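You operate a simulated robot arm through the tools that you are given. There is no shell and no other tool. Be economical: measure what you need, move in short steps, check, and stop when the job is done.

The job below is to be done with a simulated two-armed robot. You get a single attempt, and the scene is never put back.

## Task
Stack the steel bracket labelled "M" from the bottom shelf of the white trolley on top of the steel bracket labelled "L". Stack the 11 cm pad adapter from the far edge of the trailer bed on top of the 4 cm pad adapter. Put the green grease tube from the tail end of the trailer bed in the black bin and the brown grease tube on the front of the trailer bed. Take the bolt case on the rear of the trailer bed and put it away on the middle shelf of the trolley. Stack the parts box marked "bulbs" from the rear of the trailer bed on top of the parts box that says "ties". Fetch the 24 mm bearing from the front of the trailer bed and set it on top of the teal pad. Take the black blanking plug on the top of the lift trolley and put it away on the top of the grey parts trolley. The order is free. Set down upright: bolt case, black blanking plug.
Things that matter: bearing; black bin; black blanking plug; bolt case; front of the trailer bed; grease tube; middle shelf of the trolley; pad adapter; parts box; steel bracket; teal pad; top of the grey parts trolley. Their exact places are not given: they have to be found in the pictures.

The check looks at the end state, three seconds after you hand in, the way a careful person would. Anything else that was tipped, shoved, dropped, spilled or broken makes it a failure.

## Robot
Two 7-joint arms with three-finger grippers on one trunk, on a base that drives. Base frame: it is fixed to the floor where the robot stands at the start and does not move with it; the origin is under the middle of the robot, x ahead of it, y to its left, z up. Readings come in m, rad, newtons and seconds.
The left shoulder is at the start at [-0.121, 0.139, 0.791], the right one opposite. With the tool pointing down near the work surface each hand reaches from about 0.1 to 0.5 m from the robot's upright axis, wherever it stands, measured 20 degrees to its own side. Places, roughly: bearing [-5, 3.5, 0.75]; black bin (22x16x9 cm) [-4.3, 6.1, 0.7]; black blanking plug (7x7x8 cm) [-1.6, 1.7, 0.8]; bolt case [-5, 6, 0.75]; front of the trailer bed [-4.9, 3.4, 0.7]; grease tube [-4, 6, 0.75]; middle shelf of the trolley [-1.3, 3.7, 0.5]; pad adapter [-3.25, 5.75, 0.75]; parts box [-5, 5.25, 0.75]; steel bracket [0.75, -0.25, 0.5]; teal pad (7x7x4 cm) [-4.9, 3.8, 0.7]; top of the grey parts trolley [-7.4, 2.4, 0.9]. Payload 2.2 kg a hand.
Tool frame (each hand has its own): the origin (TCP) lies between the finger pads and is the grasp point; the fingertips stand 0.028 m ahead of it; z points along the fingers, y is the line along which they close. Largest opening 0.102 m; the body of the gripper starts 0.071 m behind the TCP.
Orientation is that of the tool frame in the base frame, as [roll, pitch, yaw] about the fixed x, y, z axes, in that order (R = Rz(yaw) Ry(pitch) Rx(roll)). With the fingers straight down and closing along the base's y, the tool's x points along the base's -x, its y along +y and its z along -z.

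## Interface
- The arms move only by the tool move_arm. It takes "left_rows", "right_rows" or both (then of equal length, played together; a hand with none holds still); each is a list of rows, each an object of numbers (a shift or turn left out is 0, a gripper value left out holds the last): "rx", "ry", "rz": the turn, a rotation vector about the tool's x, y, z in rad; "tx", "ty", "tz": the shift along the tool's x, y, z in m; "claw": the opening in per cent of the stroke, from 0 (shut) to 100 (fully open). In form: [{"rx": .., "ry": .., "rz": .., "tx": .., "ty": .., "tz": .., "claw": ..}, ...]. A call has 1 to 12 rows; each row shifts and turns the commanded pose from where the row before left it, along the tool's axes as they then stand. Rows are played at 5 a second. More than 0.05 m and 0.15 rad between two rows, or a gripper value outside its range, and nothing of the call is played. Where a pose cannot be reached the arm comes as near as it can. A force on the tool above 40 N (or 10 N above the force at the start of the call, whichever is more), or a blocked arm, ends the call early, and 0.2 s more pass. The fingers move at their own pace and stop on an object; they squeeze with about 31 N. The grip force told is the motor's: it shows also when the fingers shut on nothing. Time passes only in rows, and 0.2 s behind the last, so rows that do not move let the fingers close. The reply holds the time, the measured pose of the TCP, the force on the tool along the base axes, the opening and the grip force, in the units named above and with some noise, with the torque about the TCP (base axes, N m) and any sound that the robot's microphone picked up.
- Cameras (640 x 400 px; columns grow to the right, rows downward): "scene" is now at [-0.0688, -0.0349, 1.0121]; the picture's right is [-0.33, -0.94, -0.02], its down [-0.57, 0.22, -0.79] and it looks along [0.75, -0.25, -0.61] (base axes); focal length 268 px, centre (320, 200). "left" rides on the left gripper at [0.072, 0.038, -0.086] in its tool frame; the picture's right is [-0.46, 0.89, 0.00], its down [-0.60, -0.32, -0.73] and it looks along [-0.65, -0.34, 0.68] (tool axes); focal length 256 px, centre (320, 200). "right" rides on the right gripper at [0.069, 0.044, -0.086] in its tool frame; the picture's right is [-0.53, 0.85, 0.00], its down [-0.58, -0.36, -0.73] and it looks along [-0.62, -0.39, 0.68] (tool axes); focal length 256 px, centre (320, 200).
- get_image(camera): a new picture of that camera. It takes no simulated time.
- slide_trunk(by): slides the trunk up (or, below 0, down) by that many m; the arms and the scene camera ride with it, the base frame stays. It gives what a move gives, with no picture.
- steer(legs): drives the robot by 1 to 6 legs, each [ahead, left, turn to the left] in m, m and rad, along the robot's own axes; the way and the turn of a leg run together, so that a leg with both is an arc; at most 1.5 m and 3.142 rad a leg. The arms and the cameras ride along, it lands a little off, and it stops where it bumps. It gives what a move gives.
- turn_head(pan, tilt): turns the head with the scene camera to pan (to the left, within 1.501 rad either way) and tilt (down, from -0.506 to 1.204), counted from straight ahead of the robot. It gives what a move gives.
- point_at(camera, pixels): for up to 12 pixels [column, row] of the newest picture of that camera ("zoom" is the newest enlarged one), the place [x, y, z] in the base frame of the surface seen there, good to about 0.002 m. It takes no simulated time.
- inspect(camera, box): a new picture of the part [left, top, right, bottom] of that camera's present view, enlarged. It takes no simulated time.
- finish_job(): hands the job in; it is judged then, once.

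Go step by step. Measure first, check grasps and placings, and put right what went wrong. The budget is 322 turns and 208 pictures, counting those below and the enlarged ones. Unless the task says otherwise, let go and move clear before handing in.

The tools are called after "Call:" as name(argument=value, ...) on one line, values as JSON. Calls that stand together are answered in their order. move_arm: Moves the arms, as the interface text tells. Its arguments: {"type":"object","properties":{"left_rows":{"type":"array","items":{"type":"object","properties":{"rx":{"type":"number"},"ry":{"type":"number"},"rz":{"type":"number"},"tx":{"type":"number"},"ty":{"type":"number"},"tz":{"type":"number"},"claw":{"type":"number"}}}},"right_rows":{"type":"array","items":{"type":"object","properties":{"rx":{"type":"number"},"ry":{"type":"number"},"rz":{"type":"number"},"tx":{"type":"number"},"ty":{"type":"number"},"tz":{"type":"number"},"claw":{"type":"number"}}}}},"required":[]} The other tools are called the same way: slide_trunk (by) slides the trunk up or down; steer (legs) drives the base; turn_head (pan, tilt) turns the head that bears the scene camera; get_image (camera) takes a picture; point_at (camera, pixels) gives the place of the surface under pixels of a picture; inspect (camera, box) takes an enlarged picture of a part of a camera's view; finish_job () hands the job in.

At the start:

```text
clock: 0.0
left_tcp_pos: [0.1554, -0.0038, 0.7403]
left_tcp_rot: [3.13, 0.011, 3.125]
left_wrist_force: [0.1, -0.3, -0.1]
left_torque: [0.02, -0.01, 0.01]
left_finger_gap: 0.1021
left_gripper_force: 0.1
right_tcp_pos: [0.1371, -0.3545, 0.7153]
right_tcp_rot: [3.133, 0.036, -3.141]
right_wrist_force: [-0.7, -0.5, 0.1]
right_torque: [0.0, -0.03, 0.0]
right_finger_gap: 0.1018
right_gripper_force: 0.0
trunk travel left (down, up): [-0.325, 0.615]
robot x, y, heading: [-0.1705, -0.0001, -0.001]
head pan, tilt: [-0.333, 0.688]
```

scene: 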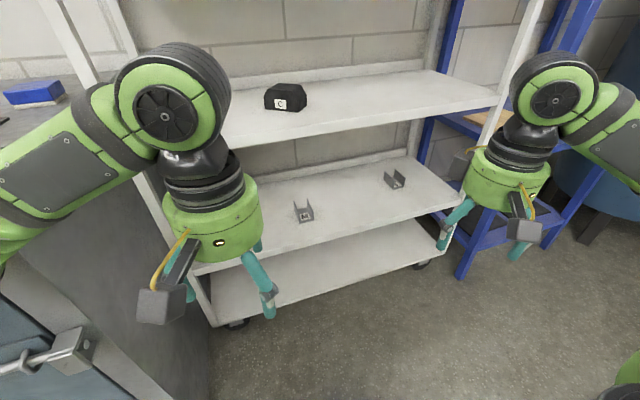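
right: 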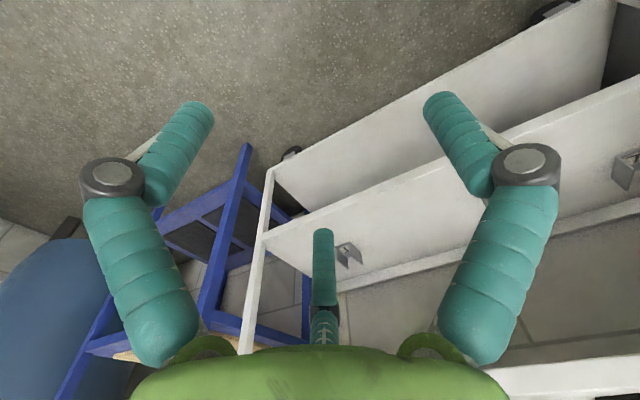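
left: 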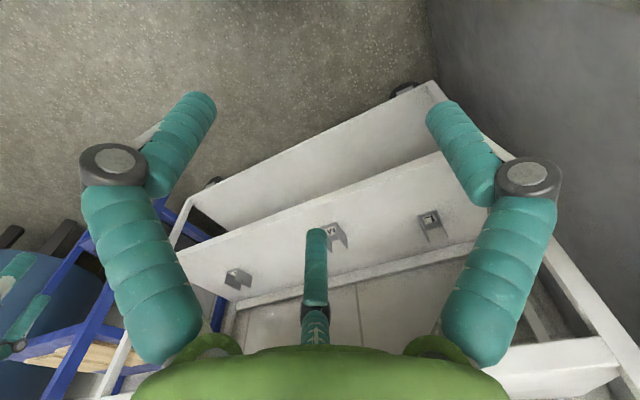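

The scene picture shows a white trolley with brackets near (303,211) and (395,180), and the left picture shows three. I'll enlarge them to read the labels.

Call:
inspect(camera="left", box=[200, 180, 480, 320])

Call:
inspect(camera="scene", box=[220, 60, 480, 240])

Call:
point_at(camera="left", pixels=[[240, 278], [335, 238], [432, 225], [300, 200], [250, 210], [560, 375], [190, 310], [170, 255]])

Call:
point_at(camera="scene", pixels=[[303, 218], [395, 185], [355, 225], [350, 120], [450, 100], [350, 265], [410, 158], [285, 105], [200, 260], [450, 190], [480, 110]])

```text
2.29 times, centred on (340, 250) of left
```

zoom: 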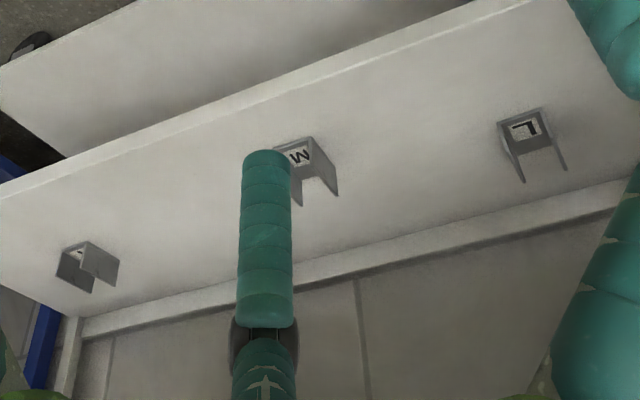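

```text
2.22 times, centred on (350, 150) of scene
```

zoom: 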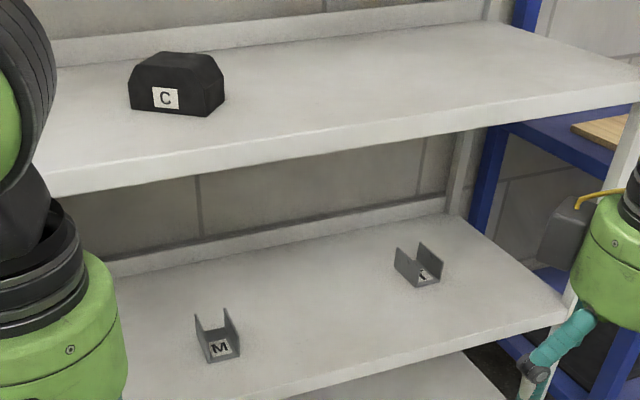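

```text
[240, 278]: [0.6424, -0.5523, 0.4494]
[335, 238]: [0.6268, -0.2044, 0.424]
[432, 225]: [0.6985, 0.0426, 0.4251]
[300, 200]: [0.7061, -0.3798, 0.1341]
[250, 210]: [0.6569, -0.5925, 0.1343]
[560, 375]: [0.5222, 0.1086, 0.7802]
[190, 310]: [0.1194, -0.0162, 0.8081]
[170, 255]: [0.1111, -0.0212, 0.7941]
```

```text
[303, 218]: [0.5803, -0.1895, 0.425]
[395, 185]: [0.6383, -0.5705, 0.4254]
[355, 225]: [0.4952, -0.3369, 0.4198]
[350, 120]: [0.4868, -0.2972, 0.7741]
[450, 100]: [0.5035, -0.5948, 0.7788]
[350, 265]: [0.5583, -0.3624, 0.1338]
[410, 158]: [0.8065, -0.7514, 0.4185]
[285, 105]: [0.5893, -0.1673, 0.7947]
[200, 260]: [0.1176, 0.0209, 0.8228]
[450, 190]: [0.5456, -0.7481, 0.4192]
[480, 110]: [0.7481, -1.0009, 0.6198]
```

The brackets are U channels on the 0.42 m deck. M is near [0.58,-0.19], L near [0.70,0.04], and a third one near [0.64,-0.57]. I'll zoom in on M and L to measure walls and orientation.

Call:
inspect(camera="left", box=[390, 190, 470, 240])

Call:
inspect(camera="scene", box=[263, 185, 343, 235])

```text
8.00 times, centred on (430, 215) of left
```

zoom: 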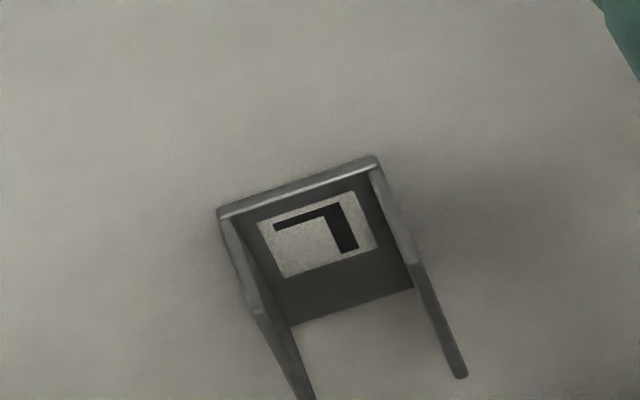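

```text
8.00 times, centred on (303, 210) of scene
```

zoom: 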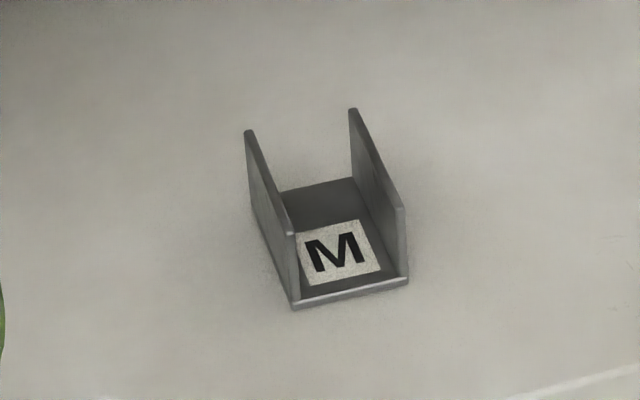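

Call:
point_at(camera="zoom", pixels=[[300, 303], [402, 284], [292, 240], [401, 210], [249, 135], [353, 112], [285, 190], [350, 182], [298, 230], [404, 205], [335, 250]])

Call:
inspect(camera="left", box=[390, 190, 470, 240])

```text
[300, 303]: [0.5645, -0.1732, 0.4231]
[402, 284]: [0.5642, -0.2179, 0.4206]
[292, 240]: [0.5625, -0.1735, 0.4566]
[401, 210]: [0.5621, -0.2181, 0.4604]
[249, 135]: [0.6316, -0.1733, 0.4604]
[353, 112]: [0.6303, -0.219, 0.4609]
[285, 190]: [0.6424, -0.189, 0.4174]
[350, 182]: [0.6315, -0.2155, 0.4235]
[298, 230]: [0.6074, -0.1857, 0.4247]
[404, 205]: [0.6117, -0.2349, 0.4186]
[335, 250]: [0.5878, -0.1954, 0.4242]
```

```text
8.00 times, centred on (430, 215) of left
```

zoom: 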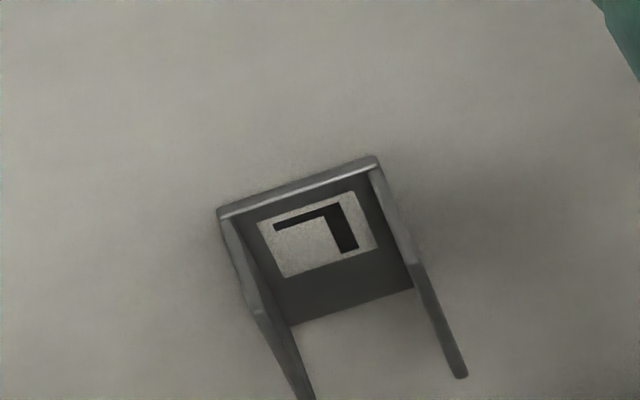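

Call:
point_at(camera="zoom", pixels=[[224, 215], [372, 163], [260, 305], [415, 265], [308, 392], [458, 370], [340, 300], [310, 240], [405, 240], [255, 290]])

Call:
turn_head(pan=-0.33, tilt=0.3)

Call:
get_image(camera="scene")

```text
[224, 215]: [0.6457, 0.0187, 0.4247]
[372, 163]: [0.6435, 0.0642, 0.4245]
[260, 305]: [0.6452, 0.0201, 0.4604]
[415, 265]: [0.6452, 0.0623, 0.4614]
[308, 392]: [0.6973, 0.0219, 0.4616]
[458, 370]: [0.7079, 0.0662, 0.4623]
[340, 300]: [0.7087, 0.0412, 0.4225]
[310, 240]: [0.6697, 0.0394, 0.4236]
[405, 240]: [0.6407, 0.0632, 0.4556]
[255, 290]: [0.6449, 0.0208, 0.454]
```

```text
clock: 0.9
left_tcp_pos: [0.1554, -0.0038, 0.7414]
left_tcp_rot: [3.132, 0.011, 3.124]
left_wrist_force: [0.4, 0.1, 0.1]
left_torque: [-0.03, 0.0, 0.02]
left_finger_gap: 0.102
left_gripper_force: 0.0
right_tcp_pos: [0.138, -0.3526, 0.7156]
right_tcp_rot: [3.135, 0.035, -3.139]
right_wrist_force: [0.2, -0.4, -0.6]
right_torque: [0.0, 0.01, 0.03]
right_finger_gap: 0.1017
right_gripper_force: 0.1
trunk travel left (down, up): [-0.325, 0.615]
robot x, y, heading: [-0.1646, -0.0041, 0.001]
head pan, tilt: [-0.33, 0.3]
```

```text
199 pictures are left
```

scene: 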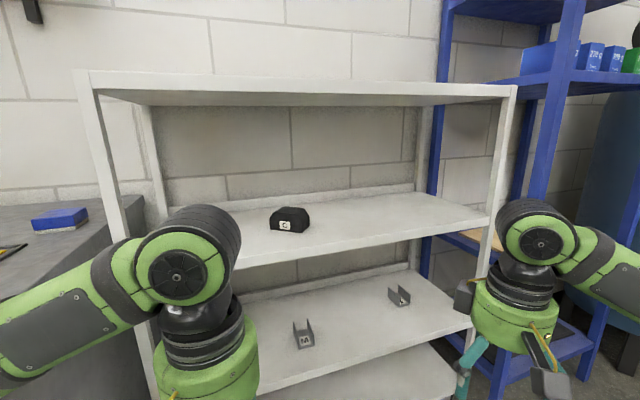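

L spans x 0.645–0.715, y 0.019–0.065, and M spans x 0.562–0.632, y -0.219 to -0.172, both parallel to x and 4.2 cm tall. I'll reach in with a tilted left hand, camera side up, so first I roll the wrist half a turn.

Call:
move_arm(left_rows=[{"rz": 0.15}, {"rz": 0.15}, {"rz": 0.15}, {"rz": 0.15}, {"rz": 0.15}, {"rz": 0.15}, {"rz": 0.15}, {"rz": 0.15}, {"rz": 0.15}, {"rz": 0.15}, {"rz": 0.15}, {"rz": 0.15}])

Call:
move_arm(left_rows=[{"rz": 0.15}, {"rz": 0.15}, {"rz": 0.15}, {"rz": 0.15}, {"rz": 0.15}, {"rz": 0.15}, {"rz": 0.15}, {"rz": 0.15}, {"rz": 0.15}])

```text
clock: 3.7
left_tcp_pos: [0.156, -0.0013, 0.7411]
left_tcp_rot: [3.131, -0.013, 1.322]
left_wrist_force: [0.3, -0.5, 0.1]
left_torque: [0.0, 0.0, 0.02]
left_finger_gap: 0.1021
left_gripper_force: 0.0
right_tcp_pos: [0.1396, -0.3511, 0.7136]
right_tcp_rot: [3.136, 0.028, -3.134]
right_wrist_force: [0.5, -0.5, -0.5]
right_torque: [0.01, 0.04, 0.0]
right_finger_gap: 0.102
right_gripper_force: 0.0
trunk travel left (down, up): [-0.325, 0.615]
robot x, y, heading: [-0.1707, -0.0056, 0.003]
head pan, tilt: [-0.33, 0.3]
stopped in row 12 (left hand): the arm was blocked; the commanded pose is now the measured one
```

```text
clock: 5.9
left_tcp_pos: [0.1548, -0.0017, 0.7424]
left_tcp_rot: [-3.13, -0.01, -0.031]
left_wrist_force: [-0.1, -1.1, -0.3]
left_torque: [-0.05, 0.03, 0.0]
left_finger_gap: 0.1019
left_gripper_force: 0.0
right_tcp_pos: [0.1398, -0.3527, 0.7142]
right_tcp_rot: [3.137, 0.03, -3.135]
right_wrist_force: [0.4, -0.2, 0.2]
right_torque: [-0.02, 0.0, -0.05]
right_finger_gap: 0.1019
right_gripper_force: 0.1
trunk travel left (down, up): [-0.325, 0.615]
robot x, y, heading: [-0.1712, 0.0024, 0.004]
head pan, tilt: [-0.33, 0.3]
stopped in row 9 (left hand): the arm was blocked; the commanded pose is now the measured one
```

The wrist is flipped (yaw about 0). Now I tilt the fingers forward by about 0.9 rad.

Call:
move_arm(left_rows=[{"ry": 0.15}, {"ry": 0.15}, {"ry": 0.15}, {"ry": 0.15}, {"ry": 0.15}, {"ry": 0.15}, {}])

Call:
slide_trunk(by=-0.2)

Call:
turn_head(pan=-0.1, tilt=0.6)

Call:
get_image(camera="scene")

Call:
get_image(camera="left")

```text
clock: 7.1
left_tcp_pos: [0.1546, 0.0248, 0.6925]
left_tcp_rot: [3.122, -0.563, 0.035]
left_wrist_force: [-0.7, -0.1, 0.9]
left_torque: [0.01, -0.04, -0.01]
left_finger_gap: 0.1022
left_gripper_force: 0.1
right_tcp_pos: [0.1477, -0.3325, 0.7205]
right_tcp_rot: [-3.127, 0.021, -3.121]
right_wrist_force: [-0.8, 0.3, -0.3]
right_torque: [-0.05, 0.03, 0.03]
right_finger_gap: 0.1021
right_gripper_force: 0.0
trunk travel left (down, up): [-0.325, 0.615]
robot x, y, heading: [-0.1683, 0.0031, 0.019]
head pan, tilt: [-0.33, 0.3]
stopped in row 6 (left hand): the arm was blocked; the commanded pose is now the measured one
```

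```text
clock: 9.2
left_tcp_pos: [0.1742, 0.0101, 0.5389]
left_tcp_rot: [-3.135, -0.736, 0.003]
left_wrist_force: [0.5, 0.2, 0.1]
left_torque: [-0.03, -0.01, 0.0]
left_finger_gap: 0.1022
left_gripper_force: 0.1
right_tcp_pos: [0.1558, -0.3445, 0.5109]
right_tcp_rot: [3.137, 0.016, -3.127]
right_wrist_force: [-0.2, -0.4, -0.2]
right_torque: [0.02, 0.0, 0.04]
right_finger_gap: 0.1018
right_gripper_force: 0.1
trunk travel left (down, up): [-0.128, 0.812]
robot x, y, heading: [-0.168, 0.0024, 0.016]
head pan, tilt: [-0.33, 0.3]
stopped: the arm was blocked; the commanded pose is now the measured one
```

```text
clock: 10.0
left_tcp_pos: [0.1745, 0.0116, 0.5394]
left_tcp_rot: [-3.137, -0.733, 0.002]
left_wrist_force: [-0.5, -0.1, 0.1]
left_torque: [-0.03, 0.02, 0.02]
left_finger_gap: 0.102
left_gripper_force: 0.0
right_tcp_pos: [0.1558, -0.345, 0.5144]
right_tcp_rot: [3.135, 0.017, -3.129]
right_wrist_force: [0.1, -0.3, 0.0]
right_torque: [-0.01, -0.01, 0.01]
right_finger_gap: 0.1018
right_gripper_force: 0.0
trunk travel left (down, up): [-0.128, 0.812]
robot x, y, heading: [-0.1673, 0.0021, 0.008]
head pan, tilt: [-0.099, 0.6]
```

```text
198 pictures are left
```

scene: 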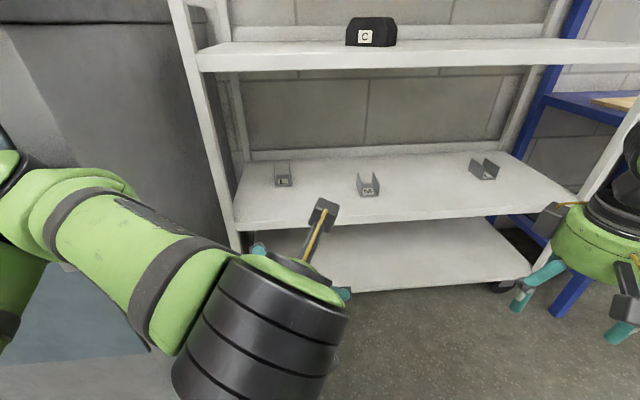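

```text
197 pictures are left
```

left: 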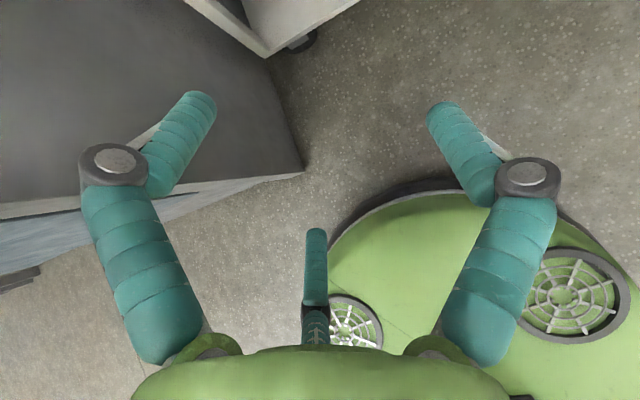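

The tilt is about 0.74 rad and trunk lag settled. I'll measure the base edge, the cabinet corner, and the shelf front to plan the drive.

Call:
point_at(camera="left", pixels=[[430, 200], [470, 186], [302, 172], [290, 172], [265, 50], [370, 230]])

Call:
point_at(camera="scene", pixels=[[195, 55], [400, 62], [240, 222], [400, 215], [217, 150], [400, 280], [560, 200], [284, 184], [368, 193]])

```text
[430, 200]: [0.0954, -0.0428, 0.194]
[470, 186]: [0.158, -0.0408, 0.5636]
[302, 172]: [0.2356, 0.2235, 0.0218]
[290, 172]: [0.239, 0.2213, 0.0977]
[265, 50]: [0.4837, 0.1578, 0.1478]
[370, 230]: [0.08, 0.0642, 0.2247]
```

```text
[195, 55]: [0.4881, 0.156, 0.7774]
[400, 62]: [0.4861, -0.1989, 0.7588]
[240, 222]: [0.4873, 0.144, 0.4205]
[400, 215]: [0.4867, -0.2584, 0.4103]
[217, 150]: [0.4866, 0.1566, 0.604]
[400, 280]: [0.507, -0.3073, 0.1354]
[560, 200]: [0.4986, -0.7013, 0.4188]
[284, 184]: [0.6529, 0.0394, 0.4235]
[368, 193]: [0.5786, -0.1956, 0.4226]
```

The base radius is about 0.27 and the shelf front is at x 0.487. I pull the right hand back, then drive right and ahead.

Call:
move_arm(right_rows=[{"tx": 0.04}, {"tx": 0.04}, {"tx": 0.04}, {"tx": 0.03}, {}])

Call:
steer(legs=[[0, -0.23, 0], [0.22, 0, 0]])

Call:
get_image(camera="left")

```text
clock: 11.2
left_tcp_pos: [0.1737, 0.0123, 0.5395]
left_tcp_rot: [-3.137, -0.732, 0.002]
left_wrist_force: [-0.2, -0.3, 0.0]
left_torque: [0.0, -0.02, 0.0]
left_finger_gap: 0.102
left_gripper_force: 0.0
right_tcp_pos: [0.0134, -0.358, 0.5236]
right_tcp_rot: [3.137, 0.017, -3.13]
right_wrist_force: [0.3, 0.1, 0.4]
right_torque: [-0.01, 0.03, -0.03]
right_finger_gap: 0.1019
right_gripper_force: 0.1
right hand out of reach, approached as far as the arm can: row 4
trunk travel left (down, up): [-0.128, 0.812]
robot x, y, heading: [-0.1668, 0.0001, 0.012]
head pan, tilt: [-0.099, 0.6]
```

```text
clock: 14.2
left_tcp_pos: [0.4042, -0.2112, 0.5299]
left_tcp_rot: [3.137, -0.702, 0.003]
left_wrist_force: [-0.2, 0.2, 0.9]
left_torque: [-0.04, -0.01, -0.01]
left_finger_gap: 0.1019
left_gripper_force: 0.0
right_tcp_pos: [0.2427, -0.5806, 0.5218]
right_tcp_rot: [3.141, 0.001, -3.133]
right_wrist_force: [0.4, 0.0, 0.2]
right_torque: [-0.02, -0.01, -0.01]
right_finger_gap: 0.102
right_gripper_force: 0.0
trunk travel left (down, up): [-0.128, 0.812]
robot x, y, heading: [0.0576, -0.2241, 0.006]
head pan, tilt: [-0.099, 0.6]
```

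```text
196 pictures are left
```

left: 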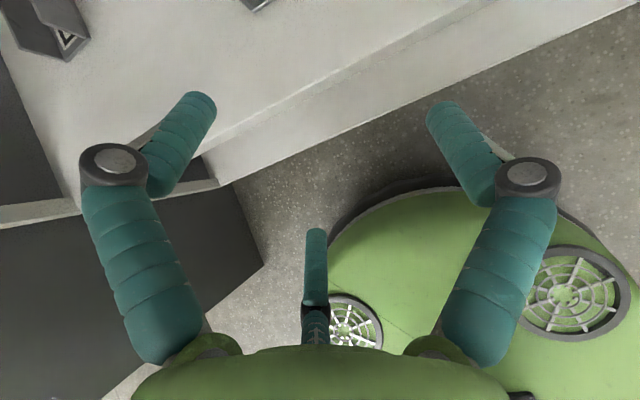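

The fingers sit before the shelf, aligned to within 1.5 cm of M. I drive 8 cm more, tilt a bit and move in above M.

Call:
steer(legs=[[0.08, 0, 0]])

Call:
move_arm(left_rows=[{"ry": 0.15}, {"tx": 0.022, "tz": 0.025, "ty": -0.005}, {"tx": 0.022, "tz": 0.025, "ty": -0.005}, {"tx": 0.022, "tz": 0.025, "ty": -0.005}, {}, {}])

Call:
get_image(camera="left")

```text
clock: 15.2
left_tcp_pos: [0.4862, -0.2094, 0.5289]
left_tcp_rot: [3.139, -0.703, 0.006]
left_wrist_force: [-0.5, 0.4, -0.3]
left_torque: [-0.02, 0.02, 0.01]
left_finger_gap: 0.1021
left_gripper_force: 0.1
right_tcp_pos: [0.3246, -0.5788, 0.5234]
right_tcp_rot: [3.141, 0.0, -3.13]
right_wrist_force: [1.1, 0.1, -0.3]
right_torque: [-0.01, 0.0, -0.01]
right_finger_gap: 0.1021
right_gripper_force: 0.0
trunk travel left (down, up): [-0.128, 0.812]
robot x, y, heading: [0.1344, -0.2243, 0.009]
head pan, tilt: [-0.099, 0.6]
```

```text
clock: 16.6
left_tcp_pos: [0.5869, -0.1929, 0.5291]
left_tcp_rot: [3.136, -0.852, 0.006]
left_wrist_force: [-0.1, -0.8, 0.0]
left_torque: [-0.01, 0.01, -0.04]
left_finger_gap: 0.1021
left_gripper_force: 0.0
right_tcp_pos: [0.3244, -0.5786, 0.5224]
right_tcp_rot: [3.14, -0.001, -3.13]
right_wrist_force: [-0.3, -1.3, -0.7]
right_torque: [0.02, 0.02, -0.01]
right_finger_gap: 0.1021
right_gripper_force: 0.1
trunk travel left (down, up): [-0.128, 0.812]
robot x, y, heading: [0.1382, -0.2252, 0.012]
head pan, tilt: [-0.099, 0.6]
```

```text
195 pictures are left
```

left: 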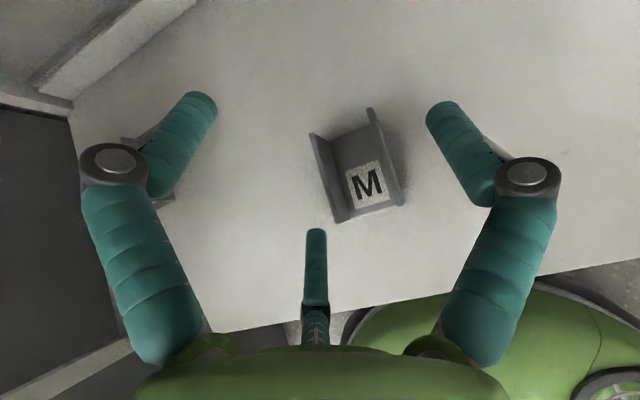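

The fingers straddle M. A middle rod at (315,260) is visible, so I measure it along with the finger tips before descending.

Call:
point_at(camera="left", pixels=[[315, 240], [316, 300], [200, 100], [440, 110], [340, 215], [400, 200], [370, 115], [315, 138], [115, 165], [160, 300]])

```text
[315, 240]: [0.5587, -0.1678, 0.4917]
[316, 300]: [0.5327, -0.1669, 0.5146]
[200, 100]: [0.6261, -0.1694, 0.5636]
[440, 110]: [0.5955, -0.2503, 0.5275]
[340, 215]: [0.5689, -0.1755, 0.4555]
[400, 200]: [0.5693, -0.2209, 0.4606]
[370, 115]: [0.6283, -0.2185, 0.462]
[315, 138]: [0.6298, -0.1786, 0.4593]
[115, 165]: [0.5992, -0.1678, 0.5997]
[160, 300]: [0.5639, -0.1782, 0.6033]
```

The measured points suggest three fingers around the axis (at tool 90°, 210° and 330°), not two. I'll back up clear a bit and close half way in the air to see how they really move.

Call:
move_arm(left_rows=[{"claw": 30}, {}, {}, {}])

Call:
get_image(camera="left")

Call:
point_at(camera="left", pixels=[[315, 240], [315, 215], [280, 110], [380, 110], [340, 215]])

```text
clock: 17.6
left_tcp_pos: [0.5864, -0.194, 0.5288]
left_tcp_rot: [3.137, -0.852, 0.005]
left_wrist_force: [0.7, -0.2, -0.8]
left_torque: [0.02, -0.01, 0.01]
left_finger_gap: 0.0305
left_gripper_force: 0.1
right_tcp_pos: [0.3243, -0.5783, 0.5231]
right_tcp_rot: [3.142, 0.0, -3.129]
right_wrist_force: [0.2, 0.5, 0.2]
right_torque: [-0.03, -0.04, 0.01]
right_finger_gap: 0.1024
right_gripper_force: 0.0
trunk travel left (down, up): [-0.128, 0.812]
robot x, y, heading: [0.1385, -0.22, 0.013]
head pan, tilt: [-0.099, 0.6]
```

```text
194 pictures are left
```

left: 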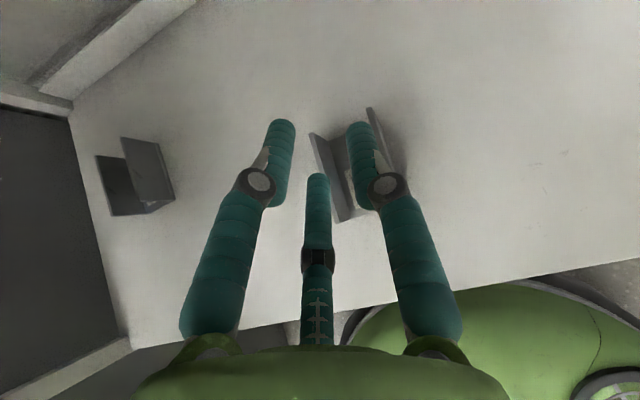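

```text
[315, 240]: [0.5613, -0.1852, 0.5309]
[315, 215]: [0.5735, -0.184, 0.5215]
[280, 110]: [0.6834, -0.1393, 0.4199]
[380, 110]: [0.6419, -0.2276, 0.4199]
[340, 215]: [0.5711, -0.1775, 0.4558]
```

The fingers do converge as three, so I need to know what the physics does. I'll test contact: open, step back off M, and lower over bare shelf, where a third low finger would touch near TCP z 0.475.

Call:
move_arm(left_rows=[{"tx": -0.033, "tz": -0.0375, "claw": 100}, {}, {"tx": -0.015, "tz": 0.0132}, {"tx": -0.015, "tz": 0.0132}, {"tx": -0.0075, "tz": 0.0066}, {"tx": -0.0075, "tz": 0.0066}, {}])

Call:
get_image(camera="left")

```text
clock: 19.2
left_tcp_pos: [0.5358, -0.1944, 0.4693]
left_tcp_rot: [3.137, -0.852, 0.008]
left_wrist_force: [-3.4, 2.5, 4.1]
left_torque: [0.21, 0.26, 0.06]
left_finger_gap: 0.1028
left_gripper_force: 0.1
right_tcp_pos: [0.3234, -0.5793, 0.5224]
right_tcp_rot: [-3.141, 0.0, -3.129]
right_wrist_force: [0.6, -0.2, -0.5]
right_torque: [-0.01, 0.01, -0.02]
right_finger_gap: 0.102
right_gripper_force: 0.1
trunk travel left (down, up): [-0.128, 0.812]
robot x, y, heading: [0.1404, -0.2232, 0.009]
head pan, tilt: [-0.099, 0.6]
```

```text
193 pictures are left
```

left: 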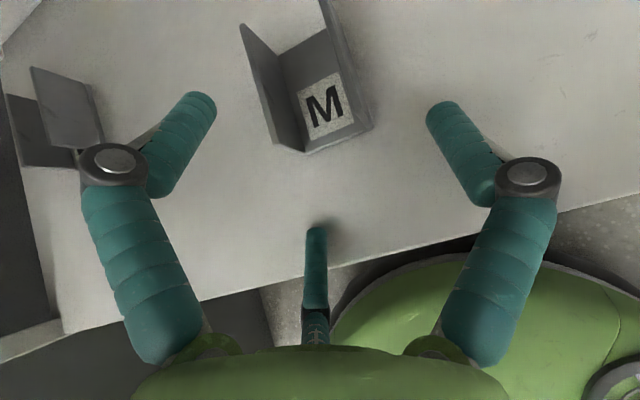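

Force appeared as predicted, so there really are three fingers. I'll pinch M's left wall (y ≈ -0.1735) with one finger inside the U and two outside, which suits this gripper.

Call:
move_arm(left_rows=[{"tx": 0.0375, "tz": -0.033, "claw": 36}, {}, {"tx": 0.0343, "tz": 0.035, "ty": -0.021}, {"tz": 0.004}, {}, {"tx": -0.0145, "tz": 0.0128}, {"tx": -0.0145, "tz": 0.0128}, {}])

Call:
get_image(camera="left")

```text
refused: row 3 steps farther than a row can; nothing moved
```

```text
192 pictures are left
```

left: 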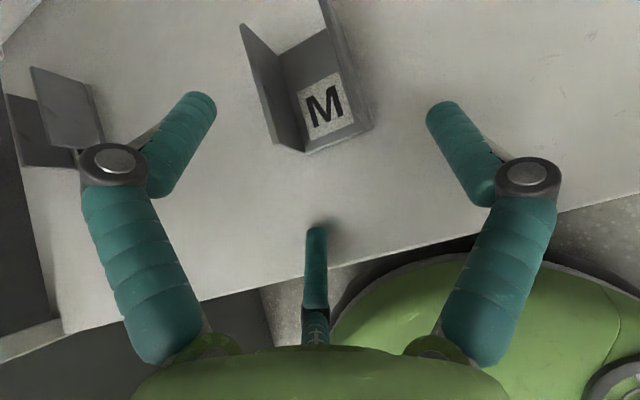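

Row 3 was too long, so I split it.

Call:
move_arm(left_rows=[{"tx": 0.0375, "tz": -0.033, "claw": 36}, {}, {"tx": 0.017, "tz": 0.0195, "ty": -0.0105}, {"tx": 0.017, "tz": 0.0195, "ty": -0.0105}, {}, {"tx": -0.0145, "tz": 0.0128}, {"tx": -0.0145, "tz": 0.0128}, {}])

Call:
get_image(camera="left")

```text
clock: 21.0
left_tcp_pos: [0.5871, -0.1743, 0.4783]
left_tcp_rot: [3.138, -0.85, 0.005]
left_wrist_force: [1.3, 0.0, 0.1]
left_torque: [-0.02, 0.01, 0.02]
left_finger_gap: 0.0365
left_gripper_force: 0.0
right_tcp_pos: [0.3262, -0.5782, 0.5234]
right_tcp_rot: [-3.141, -0.002, -3.129]
right_wrist_force: [0.0, 0.3, 0.0]
right_torque: [-0.02, 0.0, -0.02]
right_finger_gap: 0.1021
right_gripper_force: 0.0
trunk travel left (down, up): [-0.128, 0.812]
robot x, y, heading: [0.1374, -0.2189, 0.012]
head pan, tilt: [-0.099, 0.6]
```

```text
191 pictures are left
```

left: 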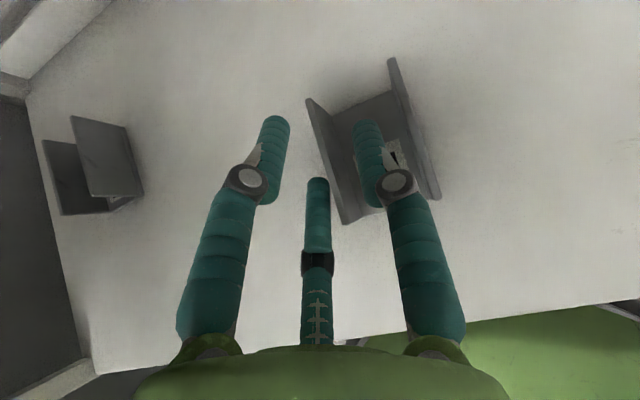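

One finger is inside the U and two outside the left wall. I lower 1.6 cm and close.

Call:
move_arm(left_rows=[{"tx": -0.006, "tz": 0.0053}, {"tx": -0.006, "tz": 0.0053}, {}, {"claw": 0}, {}, {}, {}])

Call:
get_image(camera="left")

```text
clock: 22.6
left_tcp_pos: [0.5882, -0.1763, 0.4643]
left_tcp_rot: [3.137, -0.853, 0.007]
left_wrist_force: [0.0, 0.2, 0.0]
left_torque: [0.04, 0.05, 0.03]
left_finger_gap: 0.0096
left_gripper_force: 30.9
right_tcp_pos: [0.3251, -0.5794, 0.5233]
right_tcp_rot: [-3.14, -0.003, -3.13]
right_wrist_force: [0.0, 0.3, 0.5]
right_torque: [0.01, -0.01, 0.0]
right_finger_gap: 0.102
right_gripper_force: 0.0
trunk travel left (down, up): [-0.128, 0.812]
robot x, y, heading: [0.1381, -0.2204, 0.01]
head pan, tilt: [-0.099, 0.6]
```

```text
190 pictures are left
```

left: 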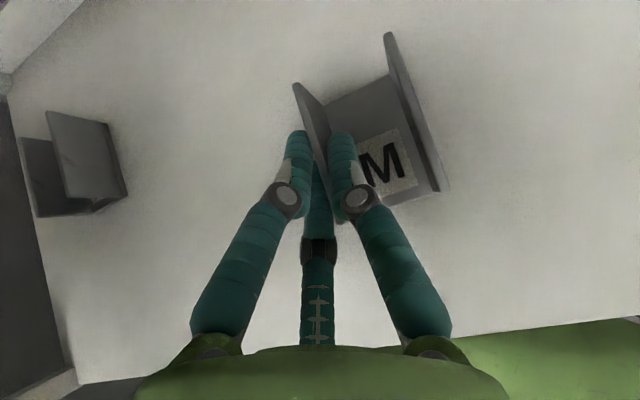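

M's wall is pinched (gap 9.6 mm, 31 N). I lift 8 cm and check how it hangs.

Call:
move_arm(left_rows=[{"tx": 0.015, "tz": -0.0132}, {"tx": 0.015, "tz": -0.0132}, {"tx": 0.015, "tz": -0.0132}, {"tx": 0.015, "tz": -0.0132}, {}, {}])

Call:
get_image(camera="left")

Call:
inspect(camera="scene", box=[160, 100, 480, 300])

```text
clock: 24.0
left_tcp_pos: [0.5863, -0.1733, 0.5441]
left_tcp_rot: [3.136, -0.853, 0.006]
left_wrist_force: [0.0, -0.2, -3.1]
left_torque: [0.06, 0.08, -0.02]
left_finger_gap: 0.0097
left_gripper_force: 31.6
right_tcp_pos: [0.3243, -0.5797, 0.5223]
right_tcp_rot: [-3.14, -0.003, -3.13]
right_wrist_force: [0.2, 0.2, -1.0]
right_torque: [0.02, 0.01, -0.04]
right_finger_gap: 0.1018
right_gripper_force: 0.0
trunk travel left (down, up): [-0.128, 0.812]
robot x, y, heading: [0.1384, -0.223, 0.01]
head pan, tilt: [-0.099, 0.6]
```

```text
189 pictures are left
```

left: 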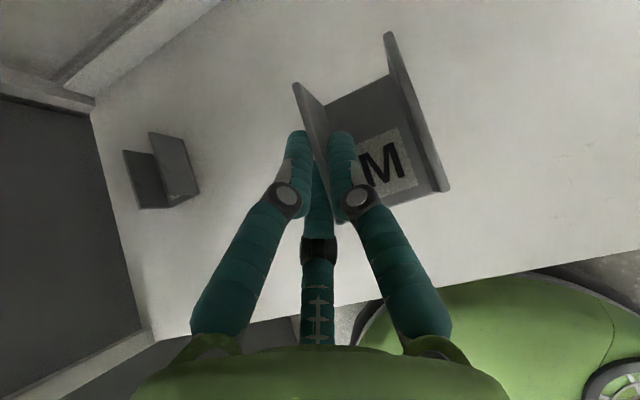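

```text
2.00 times, centred on (320, 200) of scene
```

zoom: 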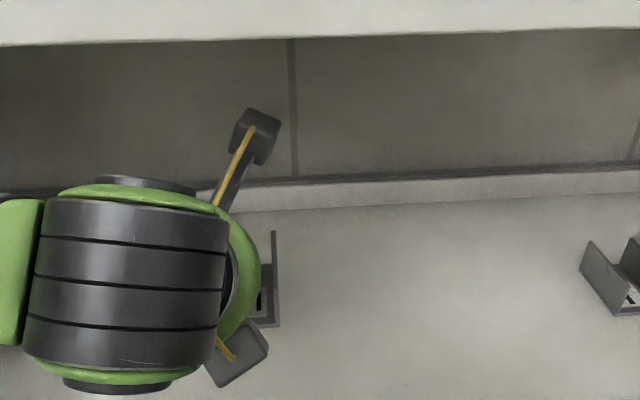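

M hangs rigidly. I measure its wall tops relative to the TCP, and L's wall tops too.

Call:
point_at(camera="left", pixels=[[297, 88], [302, 100], [390, 40], [442, 186], [420, 110], [437, 178], [385, 165], [340, 218], [155, 138], [186, 135], [196, 190], [125, 155]])

```text
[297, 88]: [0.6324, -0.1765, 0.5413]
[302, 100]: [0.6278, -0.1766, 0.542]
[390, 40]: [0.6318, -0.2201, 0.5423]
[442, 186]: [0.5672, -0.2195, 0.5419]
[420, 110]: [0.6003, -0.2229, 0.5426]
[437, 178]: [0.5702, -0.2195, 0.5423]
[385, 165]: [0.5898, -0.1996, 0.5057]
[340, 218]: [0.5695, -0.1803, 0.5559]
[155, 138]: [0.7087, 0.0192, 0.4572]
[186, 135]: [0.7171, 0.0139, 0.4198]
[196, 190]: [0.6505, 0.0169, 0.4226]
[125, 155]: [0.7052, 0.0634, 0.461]
```

M is level, centre [0.598,-0.199], bottom 0.500; it must move by about [0.0815, 0.241, -0.0385]. I check the clearance of the left elbow to the cabinet before shifting left.

Call:
turn_head(pan=0.6, tilt=0.5)

Call:
get_image(camera="scene")

```text
clock: 25.1
left_tcp_pos: [0.588, -0.1726, 0.5436]
left_tcp_rot: [3.136, -0.852, 0.007]
left_wrist_force: [-0.3, -0.6, -2.8]
left_torque: [0.07, 0.07, -0.01]
left_finger_gap: 0.0098
left_gripper_force: 31.1
right_tcp_pos: [0.3252, -0.5796, 0.5232]
right_tcp_rot: [-3.141, -0.002, -3.129]
right_wrist_force: [-0.5, -0.8, 0.1]
right_torque: [0.0, 0.0, 0.01]
right_finger_gap: 0.1022
right_gripper_force: 0.0
trunk travel left (down, up): [-0.128, 0.812]
robot x, y, heading: [0.1396, -0.2219, 0.01]
head pan, tilt: [0.6, 0.499]
```

```text
187 pictures are left
```

scene: 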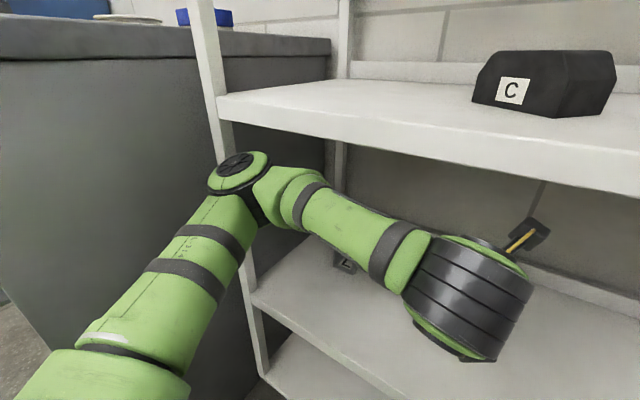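

Call:
point_at(camera="scene", pixels=[[215, 180], [240, 170], [270, 180], [200, 230], [235, 260], [120, 320], [60, 300], [400, 260], [215, 110], [230, 210], [340, 205], [470, 230], [200, 60]])

```text
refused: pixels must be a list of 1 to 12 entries
```

Call:
point_at(camera="scene", pixels=[[215, 180], [240, 170], [270, 180], [200, 230], [170, 320], [50, 250], [400, 260], [215, 110], [340, 205], [470, 230], [120, 60], [60, 380]])

```text
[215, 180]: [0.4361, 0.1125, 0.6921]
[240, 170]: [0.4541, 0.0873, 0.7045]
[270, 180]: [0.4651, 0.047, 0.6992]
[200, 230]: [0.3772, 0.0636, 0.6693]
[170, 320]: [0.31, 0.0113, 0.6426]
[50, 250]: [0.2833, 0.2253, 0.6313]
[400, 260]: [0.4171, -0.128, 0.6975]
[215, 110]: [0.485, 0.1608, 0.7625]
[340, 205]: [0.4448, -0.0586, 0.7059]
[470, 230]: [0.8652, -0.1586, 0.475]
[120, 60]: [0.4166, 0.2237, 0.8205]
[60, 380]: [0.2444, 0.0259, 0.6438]
```

The elbow is at [0.45,0.10,0.69], and the cabinet side at y 0.22 limits driving left. So I keep the base here and move the arm left, watching the elbow.

Call:
move_arm(left_rows=[{"ty": -0.04}, {"ty": -0.04}, {"ty": -0.04}, {"ty": -0.04}, {}, {}])

Call:
get_image(camera="scene")

Call:
point_at(camera="scene", pixels=[[240, 170], [260, 180], [180, 200], [200, 180], [220, 160]])

```text
clock: 25.8
left_tcp_pos: [0.5511, -0.1878, 0.5525]
left_tcp_rot: [-3.038, -0.867, -0.333]
left_wrist_force: [2.0, 0.3, -2.6]
left_torque: [0.09, 0.05, -0.02]
left_finger_gap: 0.0097
left_gripper_force: 31.2
right_tcp_pos: [0.3166, -0.594, 0.5176]
right_tcp_rot: [3.121, 0.009, -3.139]
right_wrist_force: [1.2, 0.0, 0.0]
right_torque: [0.06, 0.03, 0.03]
right_finger_gap: 0.1017
right_gripper_force: 0.0
trunk travel left (down, up): [-0.128, 0.812]
robot x, y, heading: [0.1339, -0.2252, -0.002]
head pan, tilt: [0.6, 0.499]
stopped in row 3 (left hand): the arm was blocked; the commanded pose is now the measured one
```

```text
186 pictures are left
```

scene: 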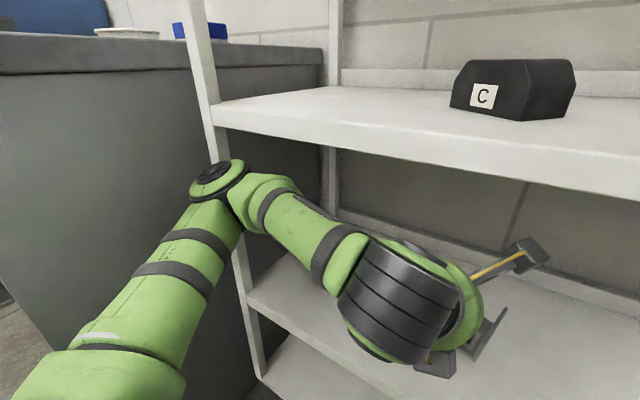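

```text
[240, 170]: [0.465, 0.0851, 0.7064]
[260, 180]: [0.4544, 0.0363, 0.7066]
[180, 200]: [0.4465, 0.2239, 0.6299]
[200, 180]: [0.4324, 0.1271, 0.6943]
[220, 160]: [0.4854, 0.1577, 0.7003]
```

The arm was blocked: the elbow met the shelf post at [0.485,0.157]. The left arm can't get to L, so I'll straighten the hand, set M back down on the shelf, and re-pick it with the right arm.

Call:
move_arm(left_rows=[{"rx": 0.08, "rz": -0.072, "ty": 0.01}, {"rx": 0.08, "rz": -0.072, "ty": 0.01}, {"rx": 0.08, "rz": -0.072}, {}, {}])

Call:
get_image(camera="left")

```text
clock: 27.0
left_tcp_pos: [0.5558, -0.1906, 0.5436]
left_tcp_rot: [-3.096, -0.867, 0.05]
left_wrist_force: [-0.7, 0.5, -2.6]
left_torque: [0.07, 0.08, 0.01]
left_finger_gap: 0.0094
left_gripper_force: 30.9
right_tcp_pos: [0.3219, -0.5832, 0.5224]
right_tcp_rot: [-3.141, -0.001, -3.137]
right_wrist_force: [-0.1, -0.2, 0.2]
right_torque: [0.03, 0.01, -0.01]
right_finger_gap: 0.102
right_gripper_force: 0.1
trunk travel left (down, up): [-0.128, 0.812]
robot x, y, heading: [0.1394, -0.2223, -0.001]
head pan, tilt: [0.6, 0.499]
```

```text
185 pictures are left
```

left: 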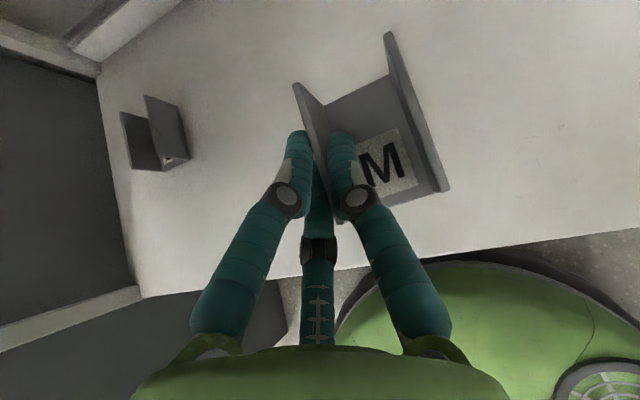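

I correct the residual roll/yaw, move forward 3 cm and lower M to the shelf.

Call:
move_arm(left_rows=[{"rx": -0.083, "rz": 0.033}, {"tx": 0.022, "tz": 0.026}, {}, {"tx": -0.0148, "tz": 0.01255}, {"tx": -0.0148, "tz": 0.01255}, {"tx": -0.0148, "tz": 0.01255}, {}])

Call:
get_image(camera="left")

Call:
point_at(camera="left", pixels=[[297, 88], [390, 40], [442, 186], [420, 110], [385, 165]])

```text
clock: 28.6
left_tcp_pos: [0.5899, -0.1888, 0.4838]
left_tcp_rot: [-3.14, -0.868, 0.0]
left_wrist_force: [0.3, 0.7, -2.7]
left_torque: [0.08, 0.04, 0.01]
left_finger_gap: 0.0096
left_gripper_force: 31.2
right_tcp_pos: [0.3224, -0.584, 0.5229]
right_tcp_rot: [3.141, -0.001, -3.135]
right_wrist_force: [0.4, -0.3, -0.3]
right_torque: [-0.01, 0.0, 0.03]
right_finger_gap: 0.1023
right_gripper_force: 0.2
trunk travel left (down, up): [-0.128, 0.812]
robot x, y, heading: [0.1389, -0.2269, 0.006]
head pan, tilt: [0.6, 0.499]
```

```text
184 pictures are left
```

left: 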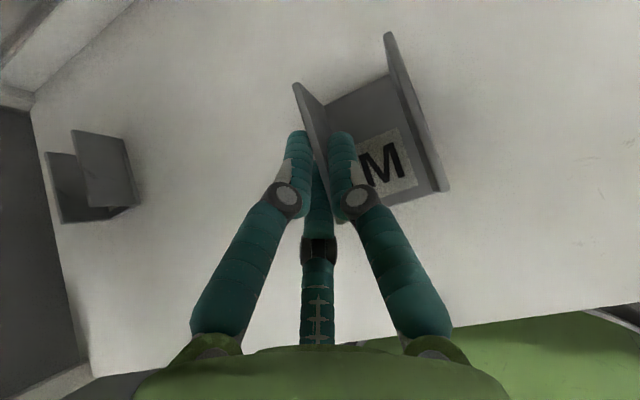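

```text
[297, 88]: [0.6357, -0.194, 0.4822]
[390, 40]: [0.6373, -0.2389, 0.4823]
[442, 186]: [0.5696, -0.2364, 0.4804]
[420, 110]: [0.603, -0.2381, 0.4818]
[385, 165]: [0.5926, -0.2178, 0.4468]
```

M's tops are at 0.4815, so I lower 2 cm more to touch, release, and withdraw upward and back.

Call:
move_arm(left_rows=[{"tx": -0.0076, "tz": 0.0065}, {"tx": -0.0072, "tz": 0.0062}, {}, {"claw": 36}, {}, {"tx": 0.03, "tz": -0.026}, {"tx": 0.03, "tz": -0.026}, {"tx": -0.026, "tz": -0.03}, {"tx": -0.026, "tz": -0.03}, {"tx": -0.026, "tz": -0.03}, {}])

Call:
get_image(camera="left")

```text
clock: 31.0
left_tcp_pos: [0.4779, -0.1858, 0.5334]
left_tcp_rot: [3.106, -0.829, 0.045]
left_wrist_force: [0.4, 0.4, -0.5]
left_torque: [0.0, 0.02, -0.01]
left_finger_gap: 0.0365
left_gripper_force: 0.1
left hand out of reach, approached as far as the arm can: row 10
right_tcp_pos: [0.3262, -0.5728, 0.527]
right_tcp_rot: [-3.119, -0.01, -3.135]
right_wrist_force: [-0.8, 0.4, -0.1]
right_torque: [0.0, 0.0, -0.05]
right_finger_gap: 0.102
right_gripper_force: 0.0
trunk travel left (down, up): [-0.128, 0.812]
robot x, y, heading: [0.1339, -0.2226, 0.008]
head pan, tilt: [0.6, 0.499]
```

```text
183 pictures are left
```

left: 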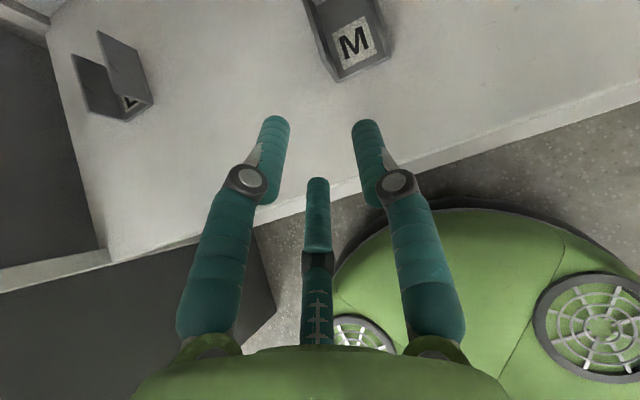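

M stands on the shelf, released. I back out, then straighten and tuck the left hand while rolling the right wrist half a turn.

Call:
steer(legs=[[-0.27, 0, 0]])

Call:
move_arm(left_rows=[{"ry": -0.14}, {"ry": -0.14}, {"ry": -0.14}, {"ry": -0.14}, {"ry": -0.14}, {"ry": -0.13}, {}, {"tx": -0.03}, {"tx": -0.03}, {"tx": -0.03}, {"tx": -0.03}, {}], right_rows=[{"rz": -0.14}, {"rz": -0.14}, {"rz": -0.14}, {"rz": -0.14}, {"rz": -0.14}, {"rz": -0.14}, {"rz": -0.14}, {"rz": -0.14}, {"rz": -0.14}, {"rz": -0.14}, {"rz": -0.14}, {}])

Call:
move_arm(right_rows=[{"rz": -0.14}, {"rz": -0.14}, {"rz": -0.14}, {"rz": -0.14}, {"rz": -0.14}, {"rz": -0.14}, {"rz": -0.14}, {"rz": -0.14}, {"rz": -0.14}, {"rz": -0.14}, {"rz": -0.14}, {}])

```text
clock: 32.9
left_tcp_pos: [0.2019, -0.2001, 0.5452]
left_tcp_rot: [-3.138, -0.865, 0.001]
left_wrist_force: [-0.7, 0.7, -0.5]
left_torque: [0.04, -0.02, 0.01]
left_finger_gap: 0.0366
left_gripper_force: 0.1
right_tcp_pos: [0.0505, -0.5841, 0.5209]
right_tcp_rot: [-3.141, -0.001, -3.136]
right_wrist_force: [-0.4, -0.3, 0.2]
right_torque: [0.01, 0.0, 0.0]
right_finger_gap: 0.1022
right_gripper_force: 0.1
trunk travel left (down, up): [-0.128, 0.812]
robot x, y, heading: [-0.1349, -0.2218, 0.007]
head pan, tilt: [0.6, 0.499]
```

```text
clock: 35.5
left_tcp_pos: [0.0824, -0.1983, 0.5415]
left_tcp_rot: [-3.141, -0.037, 0.003]
left_wrist_force: [-0.1, -0.7, 0.3]
left_torque: [0.0, -0.01, -0.03]
left_finger_gap: 0.0368
left_gripper_force: 0.1
right_tcp_pos: [0.0496, -0.5854, 0.5218]
right_tcp_rot: [3.14, -0.001, -1.594]
right_wrist_force: [-0.1, -0.3, 0.4]
right_torque: [0.01, 0.0, 0.03]
right_finger_gap: 0.1021
right_gripper_force: 0.2
trunk travel left (down, up): [-0.128, 0.812]
robot x, y, heading: [-0.1351, -0.2248, 0.001]
head pan, tilt: [0.6, 0.499]
```

```text
clock: 38.1
left_tcp_pos: [0.0831, -0.1992, 0.5425]
left_tcp_rot: [-3.139, -0.038, 0.005]
left_wrist_force: [0.3, 0.3, -0.2]
left_torque: [-0.02, 0.0, 0.02]
left_finger_gap: 0.0366
left_gripper_force: 0.1
right_tcp_pos: [0.0496, -0.5841, 0.5226]
right_tcp_rot: [3.141, 0.002, -0.053]
right_wrist_force: [0.6, -0.2, 0.1]
right_torque: [0.01, -0.02, 0.02]
right_finger_gap: 0.1021
right_gripper_force: 0.1
trunk travel left (down, up): [-0.128, 0.812]
robot x, y, heading: [-0.1362, -0.2275, 0.006]
head pan, tilt: [0.6, 0.499]
```

Both hands are set. Now the right hand goes forward, tilts by 0.87 rad and half closes; then I lower the trunk and drive left.

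Call:
move_arm(right_rows=[{"tx": 0.04, "claw": 30}, {"tx": 0.04, "tz": -0.03}, {"tx": 0.04, "tz": -0.03}, {"tz": -0.03}, {"ry": 0.145}, {"ry": 0.145}, {"ry": 0.145}, {"ry": 0.145}, {"ry": 0.145}, {"ry": 0.145}, {}, {}])

Call:
slide_trunk(by=-0.1)

Call:
steer(legs=[[0, 0.1, 0]])

Call:
turn_head(pan=0.2, tilt=0.5)

Call:
get_image(camera="scene")

```text
clock: 40.7
left_tcp_pos: [0.0837, -0.198, 0.541]
left_tcp_rot: [-3.139, -0.035, 0.003]
left_wrist_force: [-0.8, -0.3, 0.1]
left_torque: [-0.01, 0.0, 0.0]
left_finger_gap: 0.0367
left_gripper_force: 0.1
right_tcp_pos: [0.1732, -0.5972, 0.6189]
right_tcp_rot: [3.142, -0.868, -0.057]
right_wrist_force: [0.8, -0.2, 0.3]
right_torque: [-0.01, 0.03, -0.04]
right_finger_gap: 0.0305
right_gripper_force: 0.0
right hand out of reach, approached as far as the arm can: row 10
trunk travel left (down, up): [-0.128, 0.812]
robot x, y, heading: [-0.1334, -0.2212, 0.008]
head pan, tilt: [0.6, 0.499]
```

```text
clock: 42.0
left_tcp_pos: [0.0842, -0.1993, 0.4403]
left_tcp_rot: [-3.139, -0.037, 0.004]
left_wrist_force: [-0.2, -0.5, 0.1]
left_torque: [0.01, -0.01, 0.01]
left_finger_gap: 0.0367
left_gripper_force: 0.1
right_tcp_pos: [0.1724, -0.5983, 0.5177]
right_tcp_rot: [3.139, -0.867, -0.056]
right_wrist_force: [1.1, 0.2, -0.3]
right_torque: [0.04, -0.03, -0.01]
right_finger_gap: 0.0307
right_gripper_force: 0.0
trunk travel left (down, up): [-0.028, 0.912]
robot x, y, heading: [-0.1412, -0.2246, 0.005]
head pan, tilt: [0.6, 0.499]
```

```text
clock: 43.2
left_tcp_pos: [0.0827, -0.0973, 0.4418]
left_tcp_rot: [-3.14, -0.037, 0.0]
left_wrist_force: [-0.2, 0.7, 0.5]
left_torque: [0.03, 0.01, -0.01]
left_finger_gap: 0.0368
left_gripper_force: 0.0
right_tcp_pos: [0.1718, -0.4959, 0.5188]
right_tcp_rot: [-3.14, -0.867, -0.057]
right_wrist_force: [-0.2, -0.6, 0.6]
right_torque: [0.01, 0.0, -0.03]
right_finger_gap: 0.0306
right_gripper_force: 0.0
trunk travel left (down, up): [-0.028, 0.912]
robot x, y, heading: [-0.1366, -0.124, 0.003]
head pan, tilt: [0.6, 0.499]
```

```text
clock: 44.1
left_tcp_pos: [0.0827, -0.0966, 0.4411]
left_tcp_rot: [-3.139, -0.036, 0.0]
left_wrist_force: [-0.2, 0.9, -0.6]
left_torque: [-0.02, -0.03, 0.0]
left_finger_gap: 0.0368
left_gripper_force: 0.0
right_tcp_pos: [0.1715, -0.4952, 0.519]
right_tcp_rot: [-3.14, -0.868, -0.056]
right_wrist_force: [0.3, 0.1, -0.1]
right_torque: [-0.01, 0.02, 0.0]
right_finger_gap: 0.0305
right_gripper_force: 0.1
trunk travel left (down, up): [-0.028, 0.912]
robot x, y, heading: [-0.1375, -0.1251, 0.003]
head pan, tilt: [0.201, 0.499]
```

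```text
182 pictures are left
```

scene: 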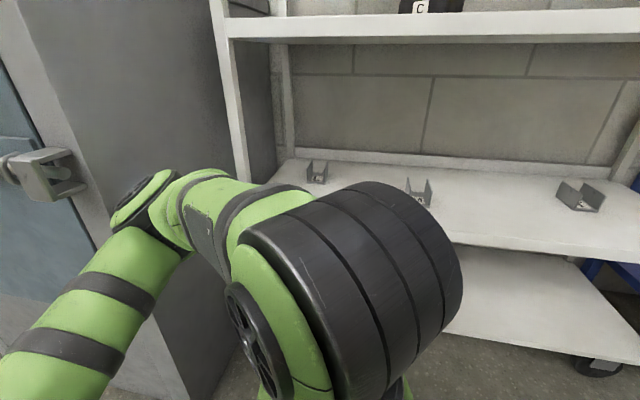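

The left arm's elbow shows near (140,200); I measure how far it sticks out versus the cabinet.

Call:
point_at(camera="scene", pixels=[[140, 190], [120, 215], [180, 190], [90, 290], [20, 180], [50, 350], [380, 290], [450, 300], [200, 300]])

```text
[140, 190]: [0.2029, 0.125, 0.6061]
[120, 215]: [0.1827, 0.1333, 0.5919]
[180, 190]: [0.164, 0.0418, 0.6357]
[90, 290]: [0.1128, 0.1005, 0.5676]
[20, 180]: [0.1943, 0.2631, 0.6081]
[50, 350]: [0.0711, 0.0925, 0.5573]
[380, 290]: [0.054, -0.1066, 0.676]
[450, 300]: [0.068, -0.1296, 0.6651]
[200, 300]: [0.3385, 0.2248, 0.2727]
```

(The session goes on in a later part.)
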